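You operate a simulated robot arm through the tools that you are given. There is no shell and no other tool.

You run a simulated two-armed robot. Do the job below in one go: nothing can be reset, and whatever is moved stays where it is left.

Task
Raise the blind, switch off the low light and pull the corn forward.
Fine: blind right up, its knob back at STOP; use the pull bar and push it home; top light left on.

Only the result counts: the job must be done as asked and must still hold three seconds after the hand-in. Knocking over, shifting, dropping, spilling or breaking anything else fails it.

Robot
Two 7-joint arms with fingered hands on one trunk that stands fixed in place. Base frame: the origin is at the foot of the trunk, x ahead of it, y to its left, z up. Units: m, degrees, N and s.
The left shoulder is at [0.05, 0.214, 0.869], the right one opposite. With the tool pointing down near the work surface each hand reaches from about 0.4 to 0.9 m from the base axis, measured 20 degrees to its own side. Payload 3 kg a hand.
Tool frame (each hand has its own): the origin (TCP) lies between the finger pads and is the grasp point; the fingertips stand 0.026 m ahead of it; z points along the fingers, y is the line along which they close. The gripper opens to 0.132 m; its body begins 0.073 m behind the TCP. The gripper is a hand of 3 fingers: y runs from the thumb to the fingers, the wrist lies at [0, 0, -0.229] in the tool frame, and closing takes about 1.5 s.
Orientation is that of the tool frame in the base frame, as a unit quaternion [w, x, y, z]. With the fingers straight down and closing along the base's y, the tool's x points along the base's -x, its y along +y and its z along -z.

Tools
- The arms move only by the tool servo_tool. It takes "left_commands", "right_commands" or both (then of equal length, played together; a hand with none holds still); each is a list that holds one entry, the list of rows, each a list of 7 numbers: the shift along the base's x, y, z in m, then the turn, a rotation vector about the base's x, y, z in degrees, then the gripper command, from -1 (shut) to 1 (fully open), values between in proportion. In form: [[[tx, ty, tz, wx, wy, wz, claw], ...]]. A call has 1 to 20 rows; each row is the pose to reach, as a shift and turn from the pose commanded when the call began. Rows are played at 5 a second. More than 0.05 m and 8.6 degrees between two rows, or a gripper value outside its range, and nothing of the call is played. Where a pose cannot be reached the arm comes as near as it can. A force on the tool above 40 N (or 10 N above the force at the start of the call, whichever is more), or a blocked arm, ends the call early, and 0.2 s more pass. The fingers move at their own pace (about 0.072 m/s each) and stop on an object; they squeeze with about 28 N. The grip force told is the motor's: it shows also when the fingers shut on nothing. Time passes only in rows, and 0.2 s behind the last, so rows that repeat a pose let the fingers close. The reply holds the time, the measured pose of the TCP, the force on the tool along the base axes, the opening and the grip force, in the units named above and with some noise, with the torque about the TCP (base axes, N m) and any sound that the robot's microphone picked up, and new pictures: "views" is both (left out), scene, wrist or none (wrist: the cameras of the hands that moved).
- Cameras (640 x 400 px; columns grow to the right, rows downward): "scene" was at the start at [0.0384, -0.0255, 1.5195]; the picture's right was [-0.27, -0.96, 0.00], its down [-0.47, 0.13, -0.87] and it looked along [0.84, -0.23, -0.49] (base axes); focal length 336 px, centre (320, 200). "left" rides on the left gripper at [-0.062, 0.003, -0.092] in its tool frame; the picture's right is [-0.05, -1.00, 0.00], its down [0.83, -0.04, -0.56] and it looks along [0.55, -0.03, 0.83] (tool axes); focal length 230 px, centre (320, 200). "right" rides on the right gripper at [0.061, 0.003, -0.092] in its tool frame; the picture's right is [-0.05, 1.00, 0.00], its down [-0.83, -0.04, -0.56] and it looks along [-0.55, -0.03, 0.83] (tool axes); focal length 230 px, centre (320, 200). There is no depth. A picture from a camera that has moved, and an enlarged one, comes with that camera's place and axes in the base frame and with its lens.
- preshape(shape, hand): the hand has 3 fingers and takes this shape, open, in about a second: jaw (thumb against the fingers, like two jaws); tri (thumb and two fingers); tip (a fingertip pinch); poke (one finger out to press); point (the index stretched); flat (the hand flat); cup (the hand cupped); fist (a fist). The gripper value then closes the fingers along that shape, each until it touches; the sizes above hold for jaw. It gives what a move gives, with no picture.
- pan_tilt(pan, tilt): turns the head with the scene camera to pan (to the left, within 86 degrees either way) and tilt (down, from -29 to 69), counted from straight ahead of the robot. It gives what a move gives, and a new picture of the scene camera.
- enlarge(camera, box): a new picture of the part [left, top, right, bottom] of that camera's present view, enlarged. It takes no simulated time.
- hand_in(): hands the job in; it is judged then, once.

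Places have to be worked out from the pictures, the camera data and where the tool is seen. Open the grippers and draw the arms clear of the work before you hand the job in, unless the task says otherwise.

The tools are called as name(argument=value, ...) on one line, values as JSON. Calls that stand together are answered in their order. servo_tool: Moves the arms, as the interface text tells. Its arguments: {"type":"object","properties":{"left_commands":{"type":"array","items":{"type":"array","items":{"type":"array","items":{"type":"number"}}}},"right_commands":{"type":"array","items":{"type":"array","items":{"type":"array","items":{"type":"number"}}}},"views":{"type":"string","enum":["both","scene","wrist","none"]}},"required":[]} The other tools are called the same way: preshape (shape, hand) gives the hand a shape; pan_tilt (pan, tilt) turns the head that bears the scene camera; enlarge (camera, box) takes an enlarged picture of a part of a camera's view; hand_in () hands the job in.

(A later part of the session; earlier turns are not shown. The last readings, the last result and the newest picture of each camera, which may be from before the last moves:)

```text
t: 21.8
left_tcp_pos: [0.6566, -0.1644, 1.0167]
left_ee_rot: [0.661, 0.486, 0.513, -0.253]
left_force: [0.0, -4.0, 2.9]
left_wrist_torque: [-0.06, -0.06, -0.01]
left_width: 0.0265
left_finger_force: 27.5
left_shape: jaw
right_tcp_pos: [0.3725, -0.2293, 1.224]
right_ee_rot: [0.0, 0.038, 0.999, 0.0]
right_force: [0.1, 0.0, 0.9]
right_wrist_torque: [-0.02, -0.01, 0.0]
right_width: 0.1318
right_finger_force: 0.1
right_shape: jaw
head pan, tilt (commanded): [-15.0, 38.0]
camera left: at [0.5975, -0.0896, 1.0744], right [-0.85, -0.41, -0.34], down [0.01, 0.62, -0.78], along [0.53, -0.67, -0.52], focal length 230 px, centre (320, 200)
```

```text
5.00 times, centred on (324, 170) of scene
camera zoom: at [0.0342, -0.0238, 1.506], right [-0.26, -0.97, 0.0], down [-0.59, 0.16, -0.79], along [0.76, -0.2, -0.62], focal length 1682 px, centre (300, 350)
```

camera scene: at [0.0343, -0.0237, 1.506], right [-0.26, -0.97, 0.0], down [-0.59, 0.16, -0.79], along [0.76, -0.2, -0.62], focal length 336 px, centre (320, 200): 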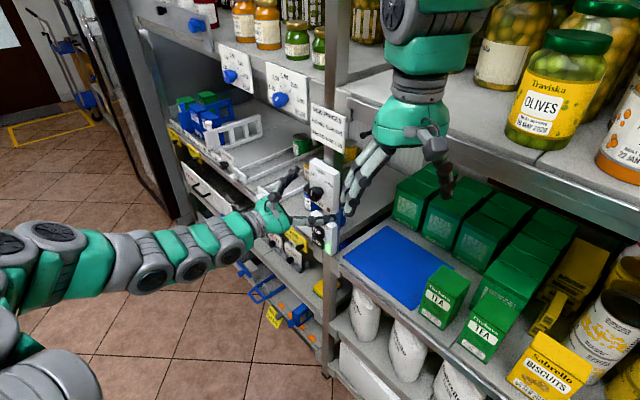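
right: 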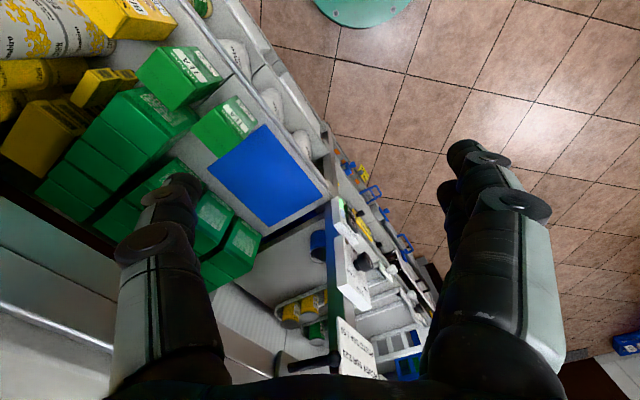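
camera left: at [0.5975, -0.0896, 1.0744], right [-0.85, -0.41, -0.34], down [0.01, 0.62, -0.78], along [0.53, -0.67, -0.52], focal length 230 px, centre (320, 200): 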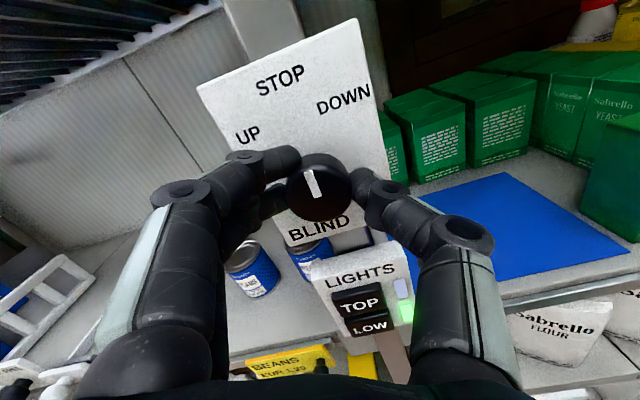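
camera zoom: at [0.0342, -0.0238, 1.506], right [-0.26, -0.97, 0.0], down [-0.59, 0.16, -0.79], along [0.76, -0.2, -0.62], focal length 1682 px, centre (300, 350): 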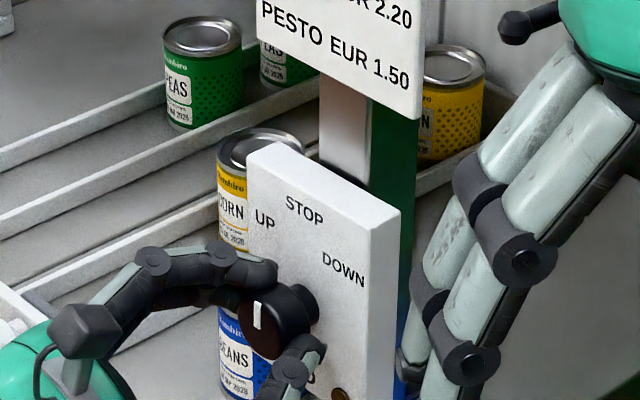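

The knob is held (27.5 N, 26 mm). I turn the head to the window and then roll the hand toward UP (counter-clockwise seen from the front) by about 40°.

pan_tilt(pan=-60, tilt=-15)

servo_tool(left_commands=[[[0, 0, 0, -2.15, 4.51, 0, -1], [0, 0, 0, -4.31, 9.03, 0, -1], [0, 0, 0, -6.46, 13.54, 0, -1], [0, 0, 0, -8.61, 18.05, 0, -1], [0, 0, 0, -10.76, 22.57, 0, -1], [0, 0, 0, -12.92, 27.08, 0, -1], [0, 0, 0, -15.07, 31.59, 0, -1], [0, 0, 0, -17.22, 36.1, 0, -1]]], views="both")

```text
t: 23.0
left_tcp_pos: [0.6558, -0.1653, 1.0163]
left_ee_rot: [0.661, 0.486, 0.512, -0.252]
left_force: [-0.3, -4.1, 4.7]
left_wrist_torque: [-0.11, -0.05, 0.01]
left_width: 0.0262
left_finger_force: 28.0
left_shape: jaw
right_tcp_pos: [0.371, -0.2288, 1.2239]
right_ee_rot: [0.0, 0.039, 0.999, 0.0]
right_force: [-0.3, -0.6, 0.2]
right_wrist_torque: [-0.04, 0.0, 0.01]
right_width: 0.1319
right_finger_force: 0.1
right_shape: jaw
head pan, tilt (commanded): [-60.0, -15.0]
camera scene: at [-0.0089, -0.0712, 1.5891], right [-0.87, -0.5, 0.0], down [0.13, -0.22, -0.97], along [0.48, -0.84, 0.26], focal length 336 px, centre (320, 200)
```

scene: 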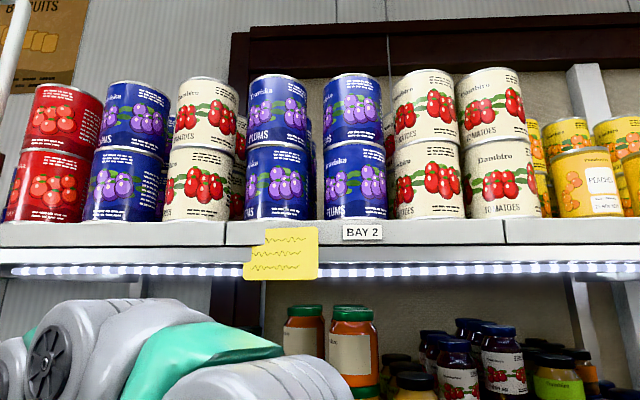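

```text
t: 24.8
left_tcp_pos: [0.6569, -0.1636, 1.018]
left_ee_rot: [0.535, 0.281, 0.648, -0.464]
left_force: [12.7, -4.5, 16.0]
left_wrist_torque: [-0.28, -0.14, 0.22]
left_width: 0.0263
left_finger_force: 28.1
left_shape: jaw
right_tcp_pos: [0.3714, -0.2275, 1.2234]
right_ee_rot: [0.0, 0.039, 0.999, 0.0]
right_force: [-0.7, 0.0, 0.2]
right_wrist_torque: [-0.02, -0.02, 0.01]
right_width: 0.1321
right_finger_force: 0.1
right_shape: jaw
head pan, tilt (commanded): [-60.0, -15.0]
camera scene: at [-0.0088, -0.0711, 1.5891], right [-0.87, -0.5, 0.0], down [0.13, -0.22, -0.97], along [0.48, -0.84, 0.26], focal length 336 px, centre (320, 200)
camera left: at [0.6368, -0.0702, 1.0742], right [-0.84, -0.41, 0.35], down [-0.5, 0.37, -0.78], along [0.19, -0.83, -0.52], focal length 230 px, centre (320, 200)
```

scene: 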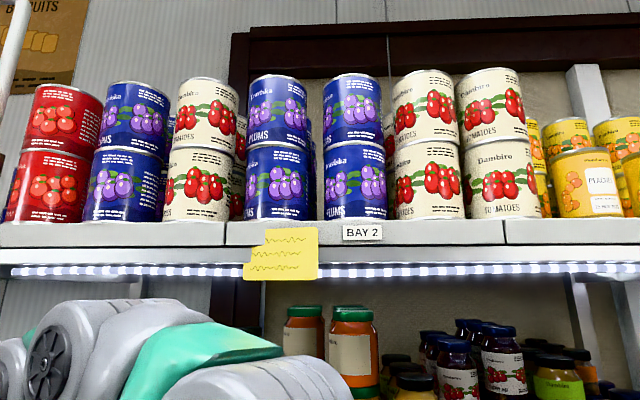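
left: 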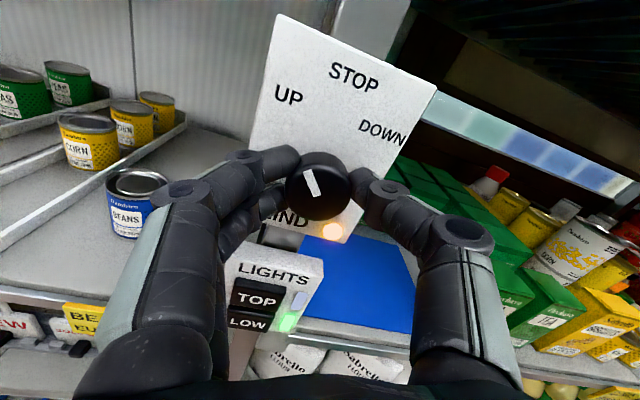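

The amber lamp is lit and the window's lower edge is opening: the blind is rising. I hold at UP and watch it.

servo_tool(left_commands=[[[0, 0, 0, 0, 0, 0, -1], [0, 0, 0, 0, 0, 0, -1], [0, 0, 0, 0, 0, 0, -1], [0, 0, 0, 0, 0, 0, -1], [0, 0, 0, 0, 0, 0, -1], [0, 0, 0, 0, 0, 0, -1], [0, 0, 0, 0, 0, 0, -1], [0, 0, 0, 0, 0, 0, -1], [0, 0, 0, 0, 0, 0, -1], [0, 0, 0, 0, 0, 0, -1]]], views="both")

```text
t: 27.0
left_tcp_pos: [0.658, -0.1635, 1.0165]
left_ee_rot: [0.535, 0.282, 0.648, -0.463]
left_force: [14.1, 2.5, 20.9]
left_wrist_torque: [-0.32, -0.15, 0.32]
left_width: 0.026
left_finger_force: 27.9
left_shape: jaw
right_tcp_pos: [0.3718, -0.2279, 1.2234]
right_ee_rot: [0.0, 0.038, 0.999, 0.0]
right_force: [-0.1, -0.3, 0.3]
right_wrist_torque: [0.03, -0.01, -0.05]
right_width: 0.1318
right_finger_force: 0.0
right_shape: jaw
head pan, tilt (commanded): [-60.0, -15.0]
camera scene: at [-0.0089, -0.071, 1.5891], right [-0.87, -0.5, 0.0], down [0.13, -0.22, -0.97], along [0.48, -0.84, 0.26], focal length 336 px, centre (320, 200)
camera left: at [0.6364, -0.0706, 1.0741], right [-0.85, -0.4, 0.35], down [-0.5, 0.37, -0.78], along [0.19, -0.83, -0.52], focal length 230 px, centre (320, 200)
```

scene: 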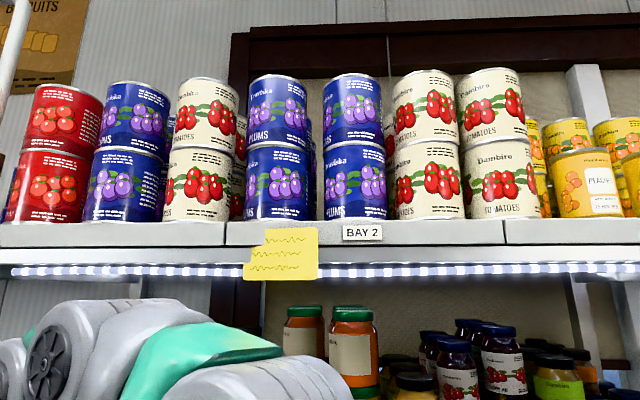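
left: 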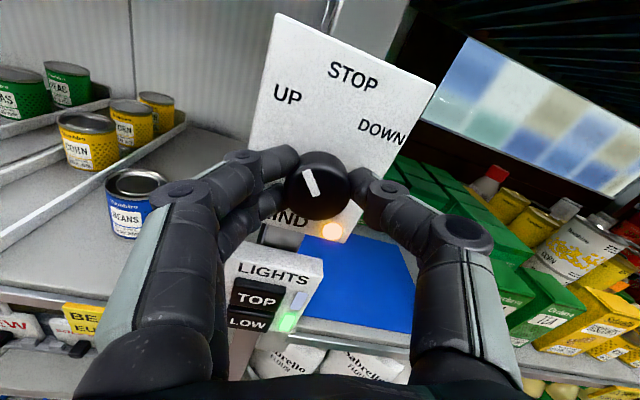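

The blind keeps rising, with steady force on the hand. I hold for four more seconds.

servo_tool(left_commands=[[[0.001, 0, 0.001, 0, 0, 0, -1], [0.001, 0, 0.001, 0, 0, 0, -1], [0.001, 0, 0.001, 0, 0, 0, -1], [0.001, 0, 0.001, 0, 0, 0, -1], [0.001, 0, 0.001, 0, 0, 0, -1], [0.001, 0, 0.001, 0, 0, 0, -1], [0.001, 0, 0.001, 0, 0, 0, -1], [0.001, 0, 0.001, 0, 0, 0, -1], [0.001, 0, 0.001, 0, 0, 0, -1], [0.001, 0, 0.001, 0, 0, 0, -1], [0.001, 0, 0.001, 0, 0, 0, -1], [0.001, 0, 0.001, 0, 0, 0, -1], [0.001, 0, 0.001, 0, 0, 0, -1], [0.001, 0, 0.001, 0, 0, 0, -1], [0.001, 0, 0.001, 0, 0, 0, -1], [0.001, 0, 0.001, 0, 0, 0, -1], [0.001, 0, 0.001, 0, 0, 0, -1], [0.001, 0, 0.001, 0, 0, 0, -1]]], views="both")

```text
t: 30.8
left_tcp_pos: [0.659, -0.1637, 1.0177]
left_ee_rot: [0.535, 0.282, 0.648, -0.463]
left_force: [-6.6, 5.8, 3.5]
left_wrist_torque: [-0.08, 0.03, -0.09]
left_width: 0.0263
left_finger_force: 28.4
left_shape: jaw
right_tcp_pos: [0.3733, -0.2289, 1.2245]
right_ee_rot: [-0.001, 0.039, 0.999, 0.0]
right_force: [0.1, -0.7, -0.1]
right_wrist_torque: [-0.03, -0.03, 0.01]
right_width: 0.132
right_finger_force: 0.1
right_shape: jaw
head pan, tilt (commanded): [-60.0, -15.0]
camera scene: at [-0.009, -0.071, 1.5891], right [-0.87, -0.5, 0.0], down [0.13, -0.22, -0.97], along [0.48, -0.84, 0.26], focal length 336 px, centre (320, 200)
camera left: at [0.6378, -0.0709, 1.0748], right [-0.85, -0.4, 0.35], down [-0.5, 0.37, -0.78], along [0.18, -0.83, -0.52], focal length 230 px, centre (320, 200)
```

scene: 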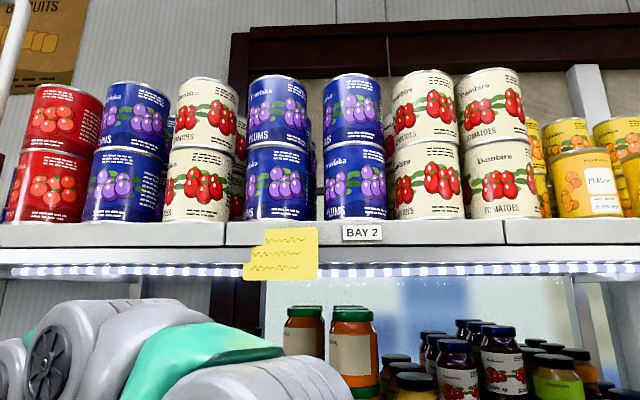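
left: 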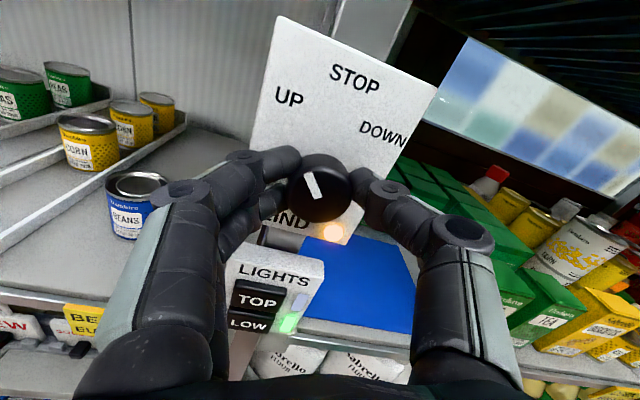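

The window is open up to the top shelf's level; the upper part is still beige. I keep holding.

servo_tool(left_commands=[[[0, 0, 0, 0, 0, 0, -1], [0, 0, 0, 0, 0, 0, -1], [0, 0, 0, 0, 0, 0, -1], [0, 0, 0, 0, 0, 0, -1], [0, 0, 0, 0, 0, 0, -1], [0, 0, 0, 0, 0, 0, -1], [0, 0, 0, 0, 0, 0, -1], [0, 0, 0, 0, 0, 0, -1], [0, 0, 0, 0, 0, 0, -1], [0, 0, 0, 0, 0, 0, -1], [0, 0, 0, 0, 0, 0, -1], [0, 0, 0, 0, 0, 0, -1], [0, 0, 0, 0, 0, 0, -1], [0, 0, 0, 0, 0, 0, -1], [0, 0, 0, 0, 0, 0, -1]]], views="both")

```text
t: 34.0
left_tcp_pos: [0.6596, -0.1636, 1.0164]
left_ee_rot: [0.535, 0.282, 0.648, -0.463]
left_force: [-5.7, 3.9, 4.3]
left_wrist_torque: [-0.06, -0.02, 0.0]
left_width: 0.0261
left_finger_force: 27.8
left_shape: jaw
right_tcp_pos: [0.3717, -0.2282, 1.2244]
right_ee_rot: [-0.001, 0.038, 0.999, 0.0]
right_force: [-0.8, 0.7, 0.3]
right_wrist_torque: [0.01, 0.02, 0.02]
right_width: 0.1318
right_finger_force: 0.1
right_shape: jaw
head pan, tilt (commanded): [-60.0, -15.0]
camera scene: at [-0.009, -0.071, 1.5891], right [-0.87, -0.5, 0.0], down [0.13, -0.22, -0.97], along [0.48, -0.84, 0.26], focal length 336 px, centre (320, 200)
camera left: at [0.6379, -0.0709, 1.0749], right [-0.85, -0.4, 0.35], down [-0.5, 0.37, -0.78], along [0.18, -0.83, -0.52], focal length 230 px, centre (320, 200)
```

scene: 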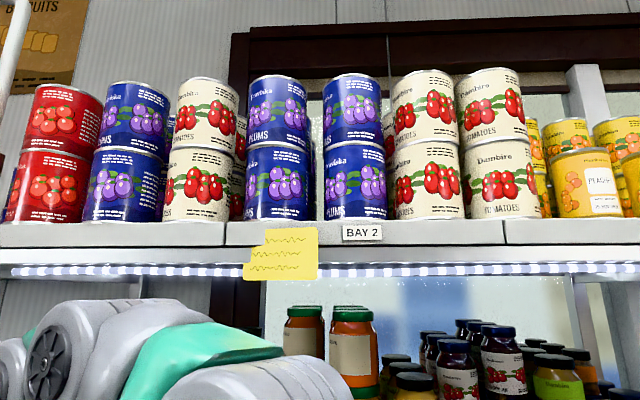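
left: 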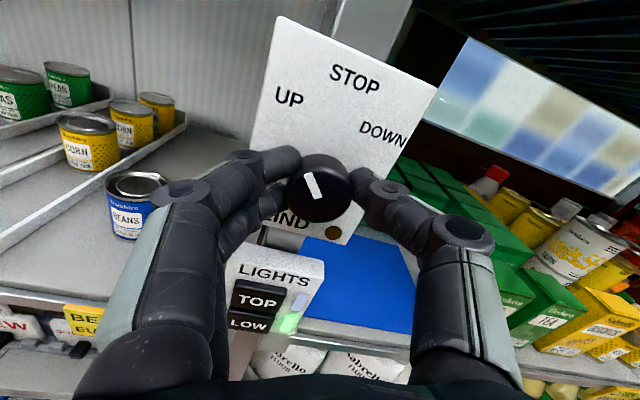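

The amber lamp has gone out, so the blind seems to have reached its limit. I zoom in at the top of the window to check.

enlarge(camera="scene", box=[220, 10, 480, 172])

enlarge(camera="left", box=[240, 100, 400, 260])

servo_tool(left_commands=[[[0, 0, 0, 0, 0, 0, -1], [0, 0, 0, 0, 0, 0, -1], [0, 0, 0, 0, 0, 0, -1], [0, 0, 0, 0, 0, 0, -1], [0, 0, 0, 0, 0, 0, -1]]], views="scene")

enlarge(camera="scene", box=[220, 10, 480, 172])

```text
2.46 times, centred on (350, 91) of scene
camera zoom: at [-0.009, -0.071, 1.5891], right [-0.87, -0.5, 0.0], down [0.13, -0.22, -0.97], along [0.48, -0.84, 0.26], focal length 828 px, centre (246, 468)
```

zoom: 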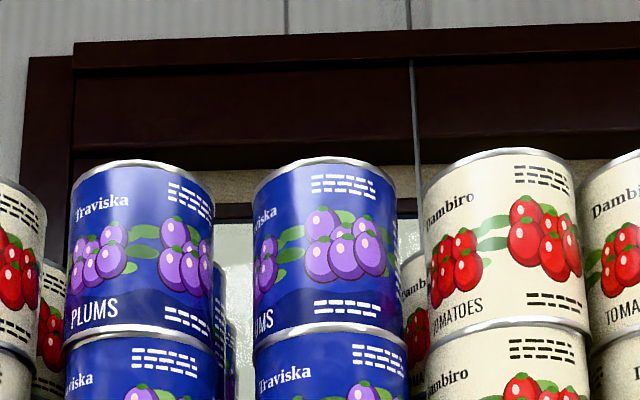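

```text
2.50 times, centred on (320, 180) of left
camera zoom: at [0.6379, -0.0709, 1.0749], right [-0.85, -0.4, 0.35], down [-0.5, 0.37, -0.78], along [0.18, -0.83, -0.52], focal length 575 px, centre (320, 250)
```

zoom: 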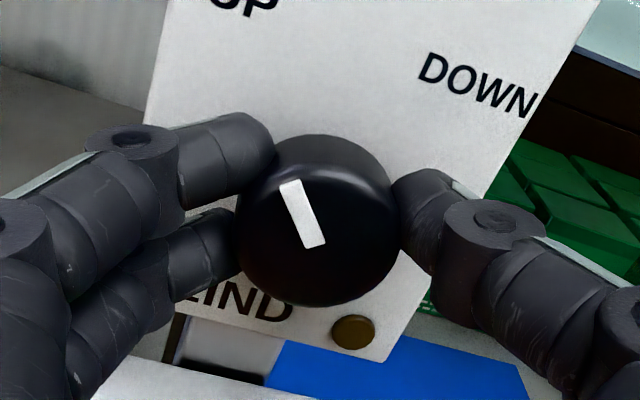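

```text
t: 35.2
left_tcp_pos: [0.6586, -0.1636, 1.0181]
left_ee_rot: [0.535, 0.282, 0.648, -0.463]
left_force: [-4.6, 5.2, 3.6]
left_wrist_torque: [-0.1, 0.0, -0.06]
left_width: 0.0262
left_finger_force: 27.9
left_shape: jaw
right_tcp_pos: [0.3708, -0.2276, 1.2242]
right_ee_rot: [-0.001, 0.039, 0.999, 0.0]
right_force: [0.1, -0.6, -0.6]
right_wrist_torque: [-0.01, 0.02, 0.0]
right_width: 0.132
right_finger_force: 0.0
right_shape: jaw
head pan, tilt (commanded): [-60.0, -15.0]
camera scene: at [-0.009, -0.071, 1.5891], right [-0.87, -0.5, 0.0], down [0.13, -0.22, -0.97], along [0.48, -0.84, 0.26], focal length 336 px, centre (320, 200)
```

scene: 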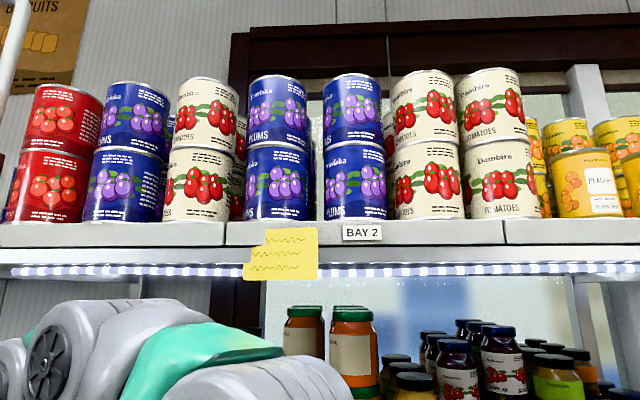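

```text
2.46 times, centred on (350, 91) of scene
camera zoom: at [-0.009, -0.071, 1.5891], right [-0.87, -0.5, 0.0], down [0.13, -0.22, -0.97], along [0.48, -0.84, 0.26], focal length 828 px, centre (246, 468)
```

zoom: 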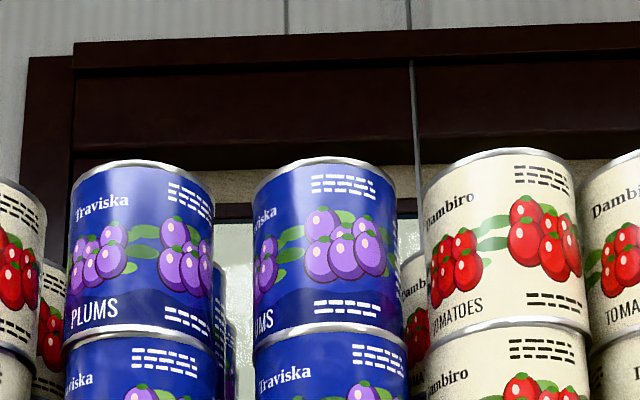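

The lamp is out and the blind has stopped with only its bottom bar below the cassette. I nudge the knob 4° further to check that it really is at the limit.

servo_tool(left_commands=[[[0, 0, 0, -0.86, 1.81, 0, -1], [0, 0, 0, -1.72, 3.61, 0, -1], [0, 0, 0, -1.72, 3.61, 0, -1], [0, 0, 0, -1.72, 3.61, 0, -1], [0, 0, 0, -1.72, 3.61, 0, -1]]], views="both")

enlarge(camera="scene", box=[220, 10, 480, 172])

enlarge(camera="scene", box=[480, 40, 640, 140])

```text
t: 36.4
left_tcp_pos: [0.6586, -0.1632, 1.0188]
left_ee_rot: [0.518, 0.259, 0.657, -0.482]
left_force: [2.4, 1.4, 9.6]
left_wrist_torque: [-0.16, -0.06, 0.07]
left_width: 0.0264
left_finger_force: 27.8
left_shape: jaw
right_tcp_pos: [0.3719, -0.2287, 1.2241]
right_ee_rot: [0.0, 0.039, 0.999, 0.0]
right_force: [0.8, -0.5, 0.7]
right_wrist_torque: [-0.01, -0.04, -0.04]
right_width: 0.1319
right_finger_force: 0.1
right_shape: jaw
head pan, tilt (commanded): [-60.0, -15.0]
camera scene: at [-0.009, -0.071, 1.5891], right [-0.87, -0.5, 0.0], down [0.13, -0.22, -0.97], along [0.48, -0.84, 0.26], focal length 336 px, centre (320, 200)
camera left: at [0.6413, -0.0689, 1.073], right [-0.82, -0.39, 0.41], down [-0.55, 0.35, -0.76], along [0.15, -0.85, -0.5], focal length 230 px, centre (320, 200)
```

scene: 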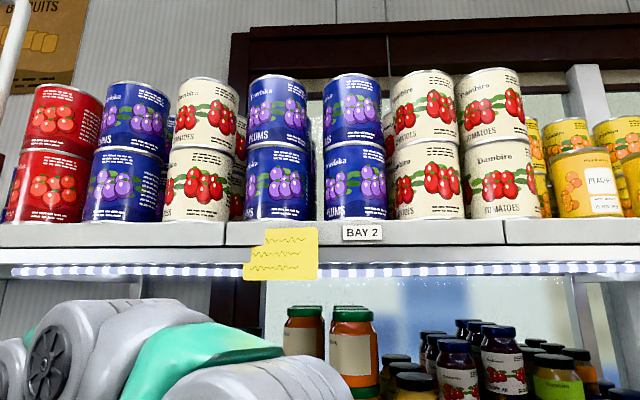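
left: 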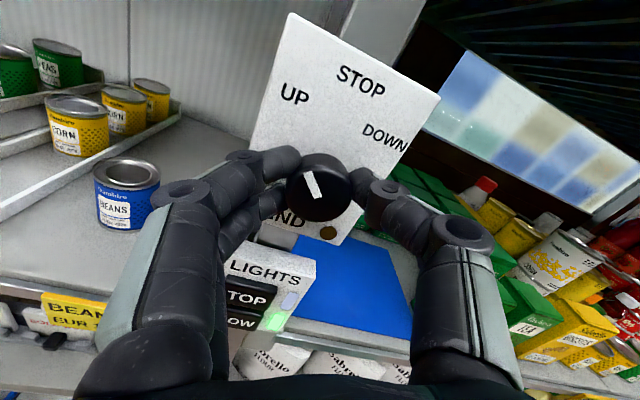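

```text
2.46 times, centred on (350, 91) of scene
camera zoom: at [-0.009, -0.071, 1.5891], right [-0.87, -0.5, 0.0], down [0.13, -0.22, -0.97], along [0.48, -0.84, 0.26], focal length 828 px, centre (246, 468)
```

zoom: 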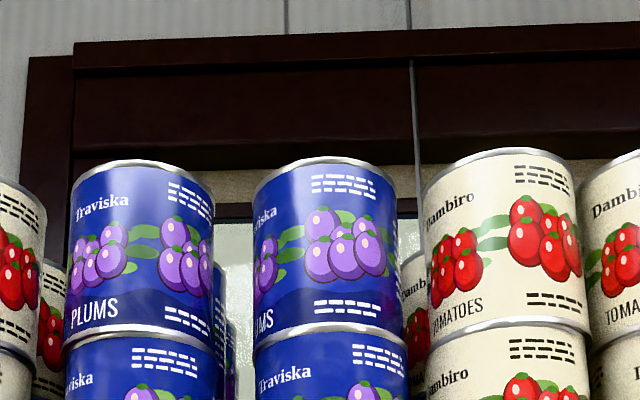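

```text
4.00 times, centred on (560, 90) of scene
camera zoom: at [-0.009, -0.071, 1.5891], right [-0.87, -0.5, 0.0], down [0.13, -0.22, -0.97], along [0.48, -0.84, 0.26], focal length 1346 px, centre (-640, 640)
```

zoom: 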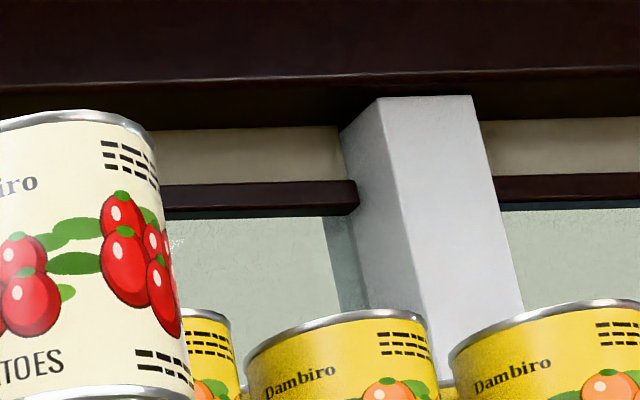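

No further movement, and the lamp stays out: the blind is at its upper limit. Now I turn the knob back by 44° to STOP.

servo_tool(left_commands=[[[0, 0, 0, 2.37, -4.96, 0, -1], [0, 0, 0, 4.74, -9.93, 0, -1], [0, 0, 0, 7.1, -14.89, 0, -1], [0, 0, 0, 9.47, -19.86, 0, -1], [0, 0, 0, 11.84, -24.82, 0, -1], [0, 0, 0, 14.21, -29.79, 0, -1], [0, 0, 0, 16.57, -34.75, 0, -1], [0, 0, 0, 18.94, -39.7, 0, -1], [0, 0, 0, 18.94, -39.7, 0, -1]]], views="wrist")

enlarge(camera="left", box=[200, 20, 440, 260])

pan_tilt(pan=-15, tilt=38)

enlarge(camera="scene", box=[260, 130, 388, 210])

```text
t: 38.4
left_tcp_pos: [0.6571, -0.1634, 1.0187]
left_ee_rot: [0.661, 0.487, 0.512, -0.253]
left_force: [-7.5, -4.9, -2.6]
left_wrist_torque: [0.04, 0.05, -0.16]
left_width: 0.0264
left_finger_force: 28.0
left_shape: jaw
right_tcp_pos: [0.3713, -0.2273, 1.2247]
right_ee_rot: [0.0, 0.038, 0.999, 0.0]
right_force: [0.7, -0.4, -0.8]
right_wrist_torque: [0.0, 0.05, -0.03]
right_width: 0.1318
right_finger_force: 0.2
right_shape: jaw
head pan, tilt (commanded): [-60.0, -15.0]
camera left: at [0.5989, -0.0892, 1.0753], right [-0.85, -0.41, -0.34], down [0.01, 0.62, -0.78], along [0.53, -0.67, -0.52], focal length 230 px, centre (320, 200)
```

left: 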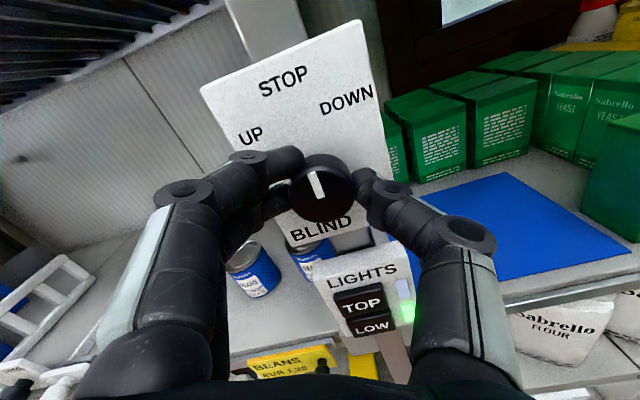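

```text
1.67 times, centred on (320, 140) of left
camera zoom: at [0.5989, -0.0892, 1.0753], right [-0.85, -0.41, -0.34], down [0.01, 0.62, -0.78], along [0.53, -0.67, -0.52], focal length 384 px, centre (320, 300)
```

zoom: 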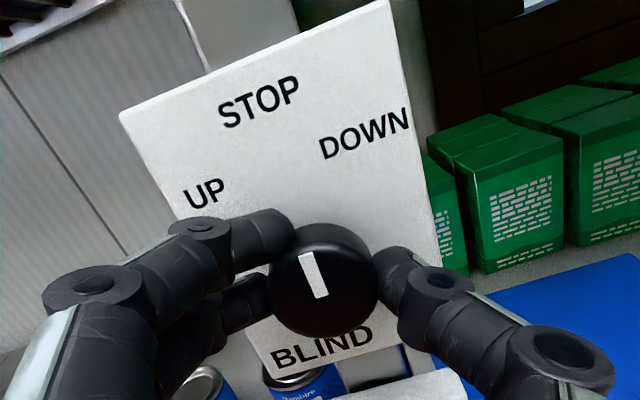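

```text
t: 39.7
left_tcp_pos: [0.6575, -0.1637, 1.0177]
left_ee_rot: [0.661, 0.487, 0.512, -0.253]
left_force: [-8.5, -7.5, -3.0]
left_wrist_torque: [0.08, 0.07, -0.22]
left_width: 0.0261
left_finger_force: 28.1
left_shape: jaw
right_tcp_pos: [0.3719, -0.2281, 1.2243]
right_ee_rot: [0.0, 0.038, 0.999, 0.0]
right_force: [-0.1, 0.4, 0.3]
right_wrist_torque: [0.04, 0.01, -0.01]
right_width: 0.132
right_finger_force: 0.0
right_shape: jaw
head pan, tilt (commanded): [-15.0, 38.0]
camera scene: at [0.0342, -0.0239, 1.5061], right [-0.26, -0.97, 0.0], down [-0.59, 0.16, -0.79], along [0.76, -0.2, -0.61], focal length 336 px, centre (320, 200)
```

scene: 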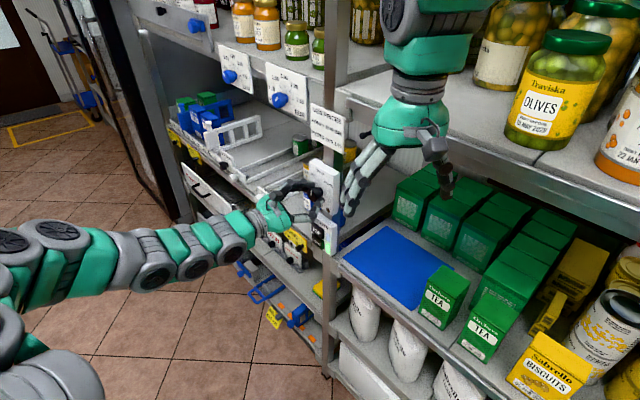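

```text
5.00 times, centred on (324, 170) of scene
camera zoom: at [0.0342, -0.0239, 1.5061], right [-0.26, -0.97, 0.0], down [-0.59, 0.16, -0.79], along [0.76, -0.2, -0.61], focal length 1682 px, centre (300, 350)
```

zoom: 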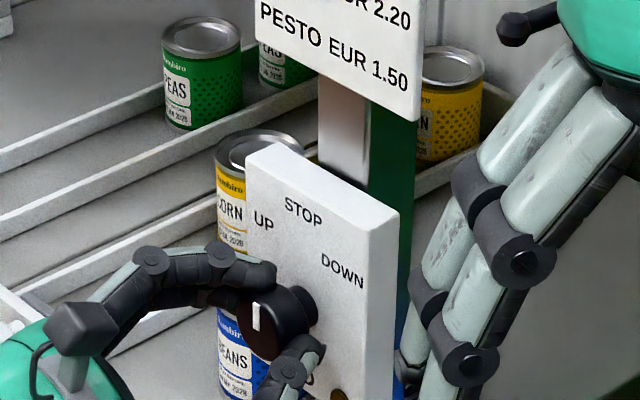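

The knob's mark is back as at the start. I open the fingers in place and check the mark.

servo_tool(left_commands=[[[0, 0, 0, 0, 0, 0, -0.6], [0, 0, 0, 0, 0, 0, -0.3], [0, 0, 0, 0, 0, 0, 0], [0, 0, 0, 0, 0, 0, 0.3], [0, 0, 0, 0, 0, 0, 0.6], [0, 0, 0, 0, 0, 0, 0.6]]], views="wrist")

enlarge(camera="left", box=[200, 40, 440, 240])

enlarge(camera="scene", box=[296, 170, 360, 210])

```text
t: 41.1
left_tcp_pos: [0.6572, -0.163, 1.018]
left_ee_rot: [0.661, 0.487, 0.512, -0.253]
left_force: [-1.0, -0.6, -0.3]
left_wrist_torque: [0.0, 0.0, -0.01]
left_width: 0.1054
left_finger_force: 0.0
left_shape: jaw
right_tcp_pos: [0.3716, -0.2282, 1.2243]
right_ee_rot: [0.0, 0.038, 0.999, 0.0]
right_force: [1.0, 0.2, -1.3]
right_wrist_torque: [0.01, 0.0, 0.01]
right_width: 0.1319
right_finger_force: 0.1
right_shape: jaw
head pan, tilt (commanded): [-15.0, 38.0]
camera left: at [0.5993, -0.0886, 1.0755], right [-0.85, -0.41, -0.34], down [0.01, 0.62, -0.78], along [0.53, -0.67, -0.52], focal length 230 px, centre (320, 200)
```

left: 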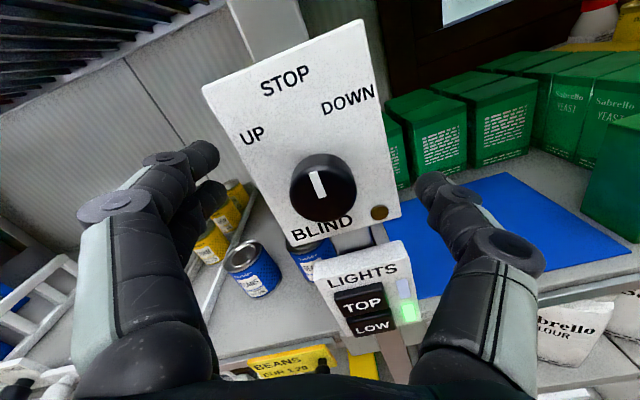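

```text
2.00 times, centred on (320, 140) of left
camera zoom: at [0.5993, -0.0886, 1.0755], right [-0.85, -0.41, -0.34], down [0.01, 0.62, -0.78], along [0.53, -0.67, -0.52], focal length 460 px, centre (320, 320)
```

zoom: 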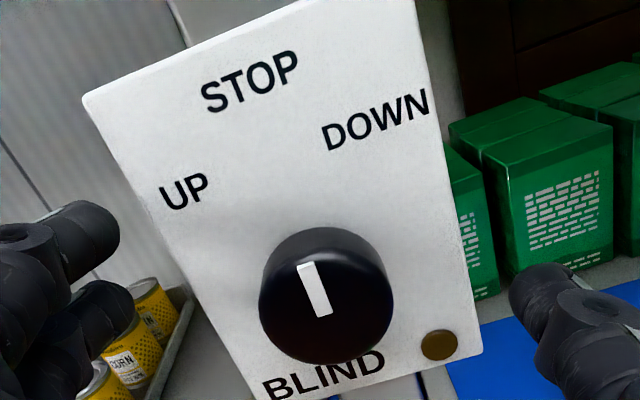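

```text
10.00 times, centred on (328, 190) of scene
camera zoom: at [0.0343, -0.0237, 1.506], right [-0.26, -0.97, 0.0], down [-0.59, 0.16, -0.79], along [0.76, -0.2, -0.62], focal length 3364 px, centre (240, 300)
```

zoom: 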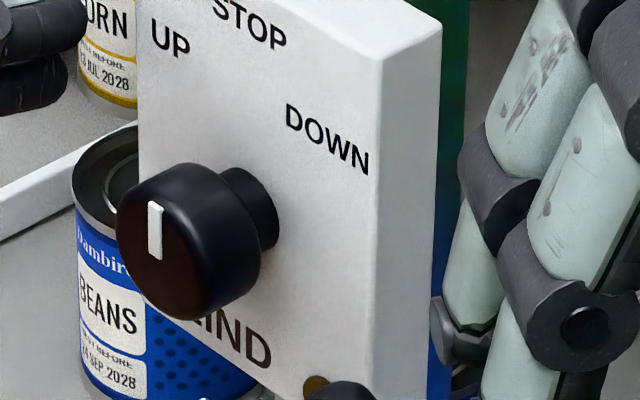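

The mark points at STOP and the lamp is off, so the knob is done. I back the hand out 10 cm along the panel normal, then shape the left hand as a poking finger.

servo_tool(left_commands=[[[-0.0086, 0.018, 0, 0, 0, 0, 1], [-0.0172, 0.0361, 0, 0, 0, 0, 1], [-0.0258, 0.0542, 0, 0, 0, 0, 1], [-0.0344, 0.0722, 0, 0, 0, 0, 1], [-0.043, 0.0903, 0, 0, 0, 0, 1], [-0.0516, 0.1083, 0, 0, 0, 0, 1], [-0.0516, 0.1083, 0, 0, 0, 0, 1]]], views="none")

preshape(shape="poke", hand="left")

enlarge(camera="left", box=[0, 0, 640, 400])

enlarge(camera="scene", box=[220, 140, 348, 220])

```text
t: 42.7
left_tcp_pos: [0.6055, -0.0557, 1.0175]
left_ee_rot: [0.661, 0.486, 0.513, -0.253]
left_force: [1.1, -0.1, 0.3]
left_wrist_torque: [-0.01, -0.01, 0.01]
left_width: 0.1317
left_finger_force: 0.0
left_shape: jaw
right_tcp_pos: [0.3718, -0.2284, 1.2238]
right_ee_rot: [-0.001, 0.038, 0.999, 0.0]
right_force: [-0.3, 0.6, -0.2]
right_wrist_torque: [0.01, -0.01, 0.0]
right_width: 0.1319
right_finger_force: 0.0
right_shape: jaw
head pan, tilt (commanded): [-15.0, 38.0]
```

```text
t: 43.6
left_tcp_pos: [0.6063, -0.0562, 1.0168]
left_ee_rot: [0.661, 0.487, 0.512, -0.253]
left_force: [0.4, 0.3, 0.0]
left_wrist_torque: [-0.01, -0.03, -0.01]
left_width: 0.0
left_finger_force: 0.1
left_shape: poke
right_tcp_pos: [0.3731, -0.2282, 1.2234]
right_ee_rot: [0.0, 0.038, 0.999, 0.0]
right_force: [-0.2, -0.3, 0.0]
right_wrist_torque: [-0.02, -0.01, -0.02]
right_width: 0.1318
right_finger_force: 0.0
right_shape: jaw
head pan, tilt (commanded): [-15.0, 38.0]
```

```text
1.00 times, centred on (320, 200) of left (not enlarged: the box is as wide or as high as the picture)
camera zoom: at [0.5473, 0.0192, 1.0745], right [-0.85, -0.41, -0.34], down [0.01, 0.62, -0.78], along [0.53, -0.67, -0.52], focal length 230 px, centre (320, 200)
```

zoom: 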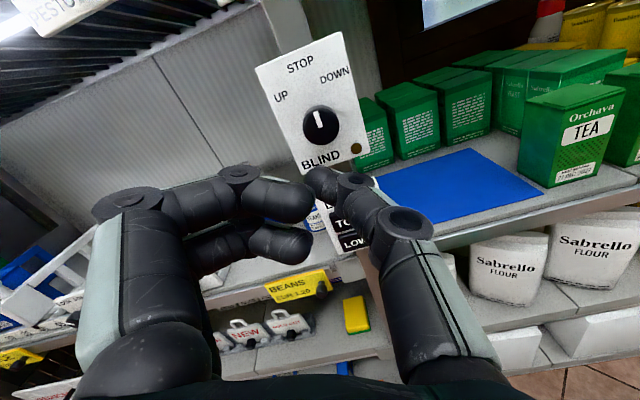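

```text
5.00 times, centred on (284, 180) of scene
camera zoom: at [0.0343, -0.0237, 1.506], right [-0.26, -0.97, 0.0], down [-0.59, 0.16, -0.79], along [0.76, -0.2, -0.62], focal length 1682 px, centre (500, 300)
```

zoom: 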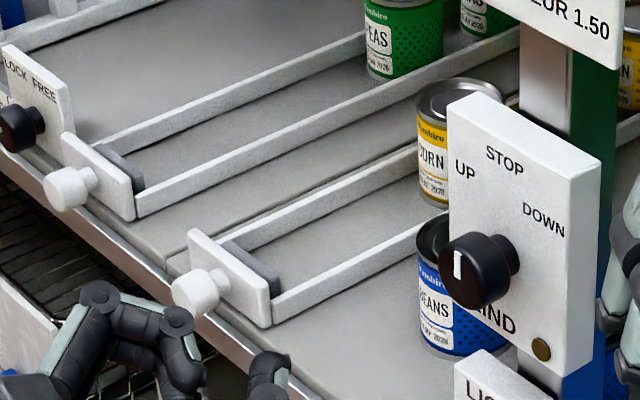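

The shape is set but I need to see which fingertip leads. I look at the hand in the scene and wrist views.

servo_tool(left_commands=[[[0, 0, 0, 0, 0, 0, 1], [0, 0, 0, 0, 0, 0, 1], [0, 0, 0, 0, 0, 0, 1], [0, 0, 0, 0, 0, 0, 1]]], views="both")

enlarge(camera="scene", box=[200, 170, 328, 250])

```text
t: 44.6
left_tcp_pos: [0.6055, -0.0559, 1.0167]
left_ee_rot: [0.661, 0.487, 0.512, -0.253]
left_force: [0.2, -0.1, -0.4]
left_wrist_torque: [0.02, 0.0, 0.0]
left_width: 0.0
left_finger_force: 0.1
left_shape: poke
right_tcp_pos: [0.3722, -0.228, 1.2243]
right_ee_rot: [0.001, 0.037, 0.999, 0.0]
right_force: [-1.0, 0.9, 0.0]
right_wrist_torque: [-0.01, 0.0, 0.01]
right_width: 0.1321
right_finger_force: 0.1
right_shape: jaw
head pan, tilt (commanded): [-15.0, 38.0]
camera scene: at [0.0343, -0.0237, 1.506], right [-0.26, -0.97, 0.0], down [-0.59, 0.16, -0.79], along [0.76, -0.2, -0.62], focal length 336 px, centre (320, 200)
camera left: at [0.5474, 0.0192, 1.0745], right [-0.85, -0.41, -0.34], down [0.01, 0.62, -0.78], along [0.53, -0.67, -0.52], focal length 230 px, centre (320, 200)
```

scene: 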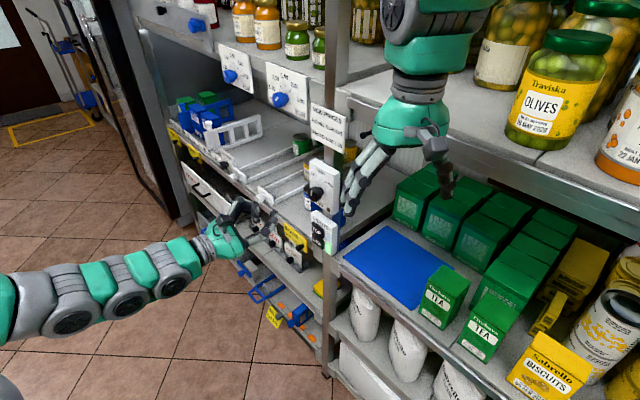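
left: 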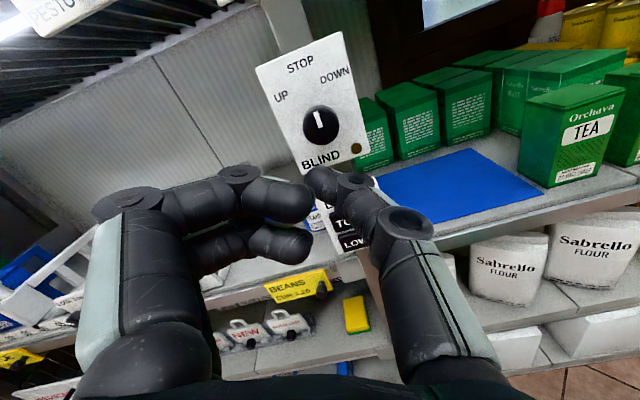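

```text
5.00 times, centred on (264, 210) of scene
camera zoom: at [0.0343, -0.0237, 1.506], right [-0.26, -0.97, 0.0], down [-0.59, 0.16, -0.79], along [0.76, -0.2, -0.62], focal length 1682 px, centre (600, 150)
```

zoom: 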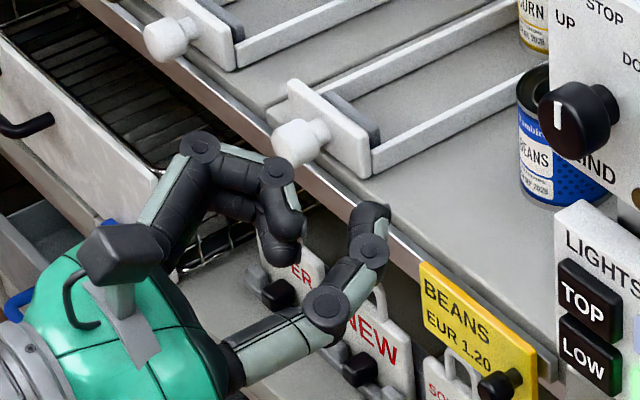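

In this shape the thumb sticks out as the poker (its tip ~17 mm ahead of the TCP, on its axis), the two fingers are folded well behind. I lower the hand to the LOW button's height, with roll 0, and stop 3 cm in front of the button.

servo_tool(left_commands=[[[0.0, 0.0, -0.03, -1.94, 4.06, 0, 1], [0.0, 0.0, -0.06, -3.88, 8.12, 0, 1], [0.0, 0.0, -0.09, -5.81, 12.18, 0, 1], [0.0, 0.0, -0.12, -7.75, 16.24, 0, 1], [0.0, 0.0, -0.15, -9.69, 20.3, 0, 1], [0.0, 0.0, -0.1745, -9.69, 20.3, 0, 1], [0.012, -0.0207, -0.1745, -9.69, 20.3, 0, 1], [0.024, -0.0415, -0.1745, -9.69, 20.3, 0, 1], [0.036, -0.0622, -0.1745, -9.69, 20.3, 0, 1], [0.048, -0.083, -0.1745, -9.69, 20.3, 0, 1], [0.048, -0.083, -0.1745, -9.69, 20.3, 0, 1]]], views="both")

enlarge(camera="scene", box=[260, 170, 388, 250])

enlarge(camera="left", box=[200, 60, 440, 220])

```text
t: 47.0
left_tcp_pos: [0.6533, -0.1385, 0.8423]
left_ee_rot: [0.599, 0.377, 0.598, -0.377]
left_force: [-0.6, 0.4, -0.5]
left_wrist_torque: [0.01, -0.02, -0.01]
left_width: 0.0
left_finger_force: 0.1
left_shape: poke
right_tcp_pos: [0.371, -0.2284, 1.2239]
right_ee_rot: [0.0, 0.038, 0.999, -0.001]
right_force: [-0.1, -0.1, 0.3]
right_wrist_torque: [0.01, 0.02, 0.01]
right_width: 0.1318
right_finger_force: 0.1
right_shape: jaw
head pan, tilt (commanded): [-15.0, 38.0]
camera scene: at [0.0343, -0.0238, 1.506], right [-0.26, -0.97, 0.0], down [-0.59, 0.16, -0.79], along [0.76, -0.2, -0.62], focal length 336 px, centre (320, 200)
camera left: at [0.6168, -0.0539, 0.904], right [-0.9, -0.43, 0.05], down [-0.28, 0.48, -0.83], along [0.33, -0.76, -0.55], focal length 230 px, centre (320, 200)
```

scene: 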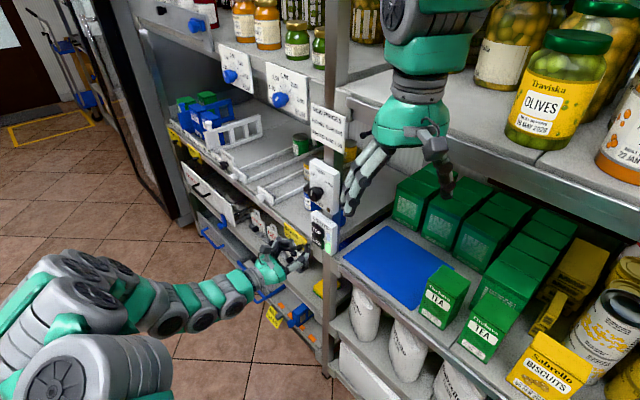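
left: 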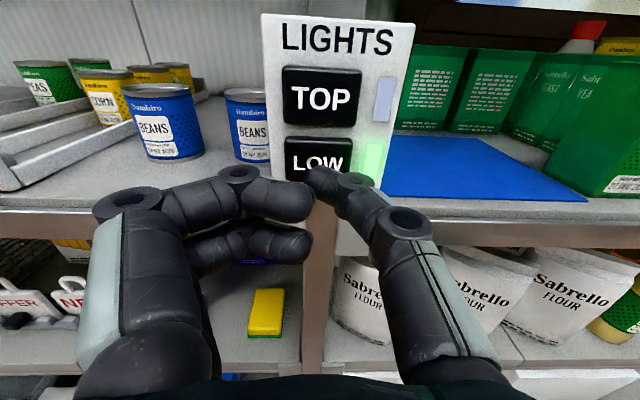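

```text
5.00 times, centred on (324, 210) of scene
camera zoom: at [0.0343, -0.0238, 1.506], right [-0.26, -0.97, 0.0], down [-0.59, 0.16, -0.79], along [0.76, -0.2, -0.62], focal length 1682 px, centre (300, 150)
```

zoom: 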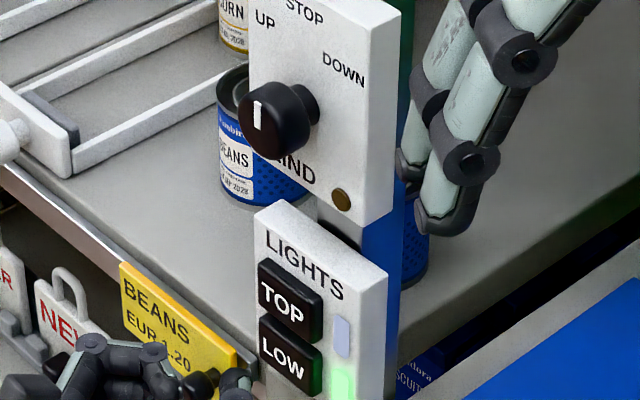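

```text
2.50 times, centred on (320, 140) of left
camera zoom: at [0.6168, -0.0539, 0.904], right [-0.9, -0.43, 0.05], down [-0.28, 0.48, -0.83], along [0.33, -0.76, -0.55], focal length 575 px, centre (320, 350)
```

zoom: 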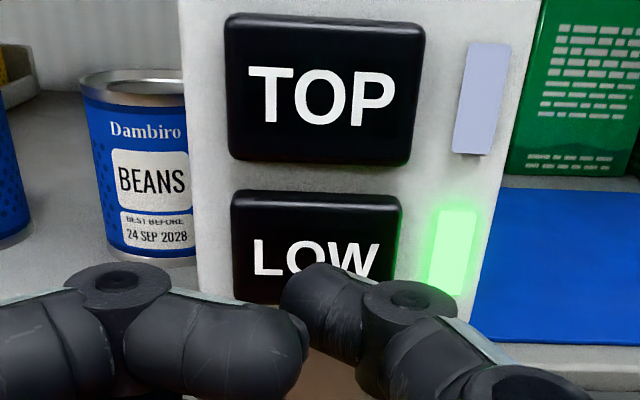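

The finger axis points right at the LOW button's centre (row 159 expected and seen). I press forward in small steps along the panel normal.

servo_tool(left_commands=[[[0.0043, -0.009, 0, 0, 0, 0, 1], [0.0086, -0.018, 0, 0, 0, 0, 1], [0.0108, -0.0226, 0, 0, 0, 0, 1], [0.0125, -0.0262, 0, 0, 0, 0, 1], [0.0138, -0.0289, 0, 0, 0, 0, 1], [0.0138, -0.0289, 0, 0, 0, 0, 1]]], views="both")

enlarge(camera="left", box=[200, 60, 440, 220])

```text
t: 48.4
left_tcp_pos: [0.6683, -0.1671, 0.8443]
left_ee_rot: [0.6, 0.377, 0.598, -0.376]
left_force: [-9.3, 11.0, -0.4]
left_wrist_torque: [-0.02, 0.05, -0.07]
left_width: 0.0001
left_finger_force: 0.1
left_shape: poke
right_tcp_pos: [0.3724, -0.2282, 1.2244]
right_ee_rot: [0.001, 0.039, 0.999, -0.001]
right_force: [0.1, 0.7, -0.1]
right_wrist_torque: [-0.02, 0.0, -0.01]
right_width: 0.1318
right_finger_force: 0.0
right_shape: jaw
head pan, tilt (commanded): [-15.0, 38.0]
heard: click
camera scene: at [0.0341, -0.0236, 1.506], right [-0.26, -0.97, 0.0], down [-0.59, 0.16, -0.79], along [0.76, -0.2, -0.62], focal length 336 px, centre (320, 200)
camera left: at [0.6311, -0.0816, 0.9042], right [-0.9, -0.43, 0.05], down [-0.28, 0.48, -0.83], along [0.33, -0.76, -0.55], focal length 230 px, centre (320, 200)
```

scene: 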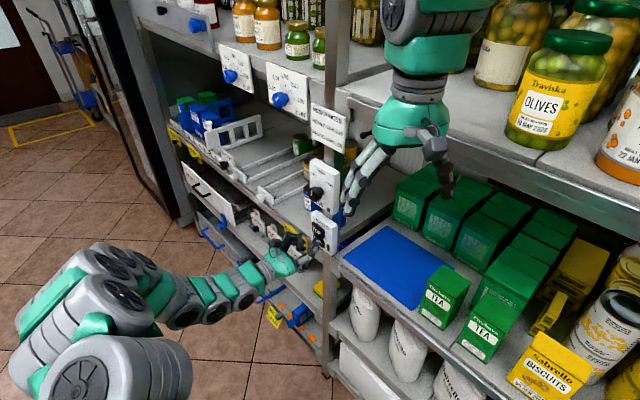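
left: 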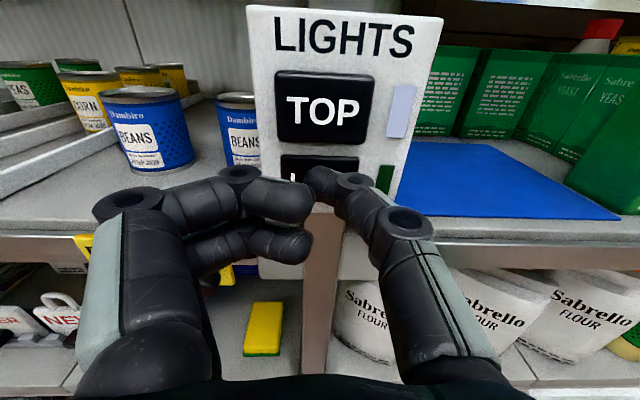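

```text
2.50 times, centred on (320, 140) of left
camera zoom: at [0.6311, -0.0816, 0.9042], right [-0.9, -0.43, 0.05], down [-0.28, 0.48, -0.83], along [0.33, -0.76, -0.55], focal length 575 px, centre (320, 350)
```

zoom: 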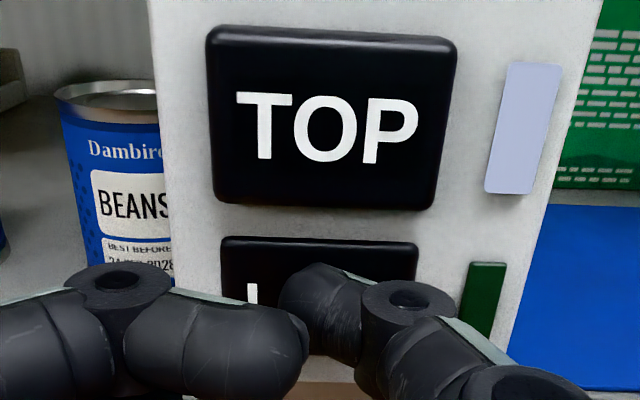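

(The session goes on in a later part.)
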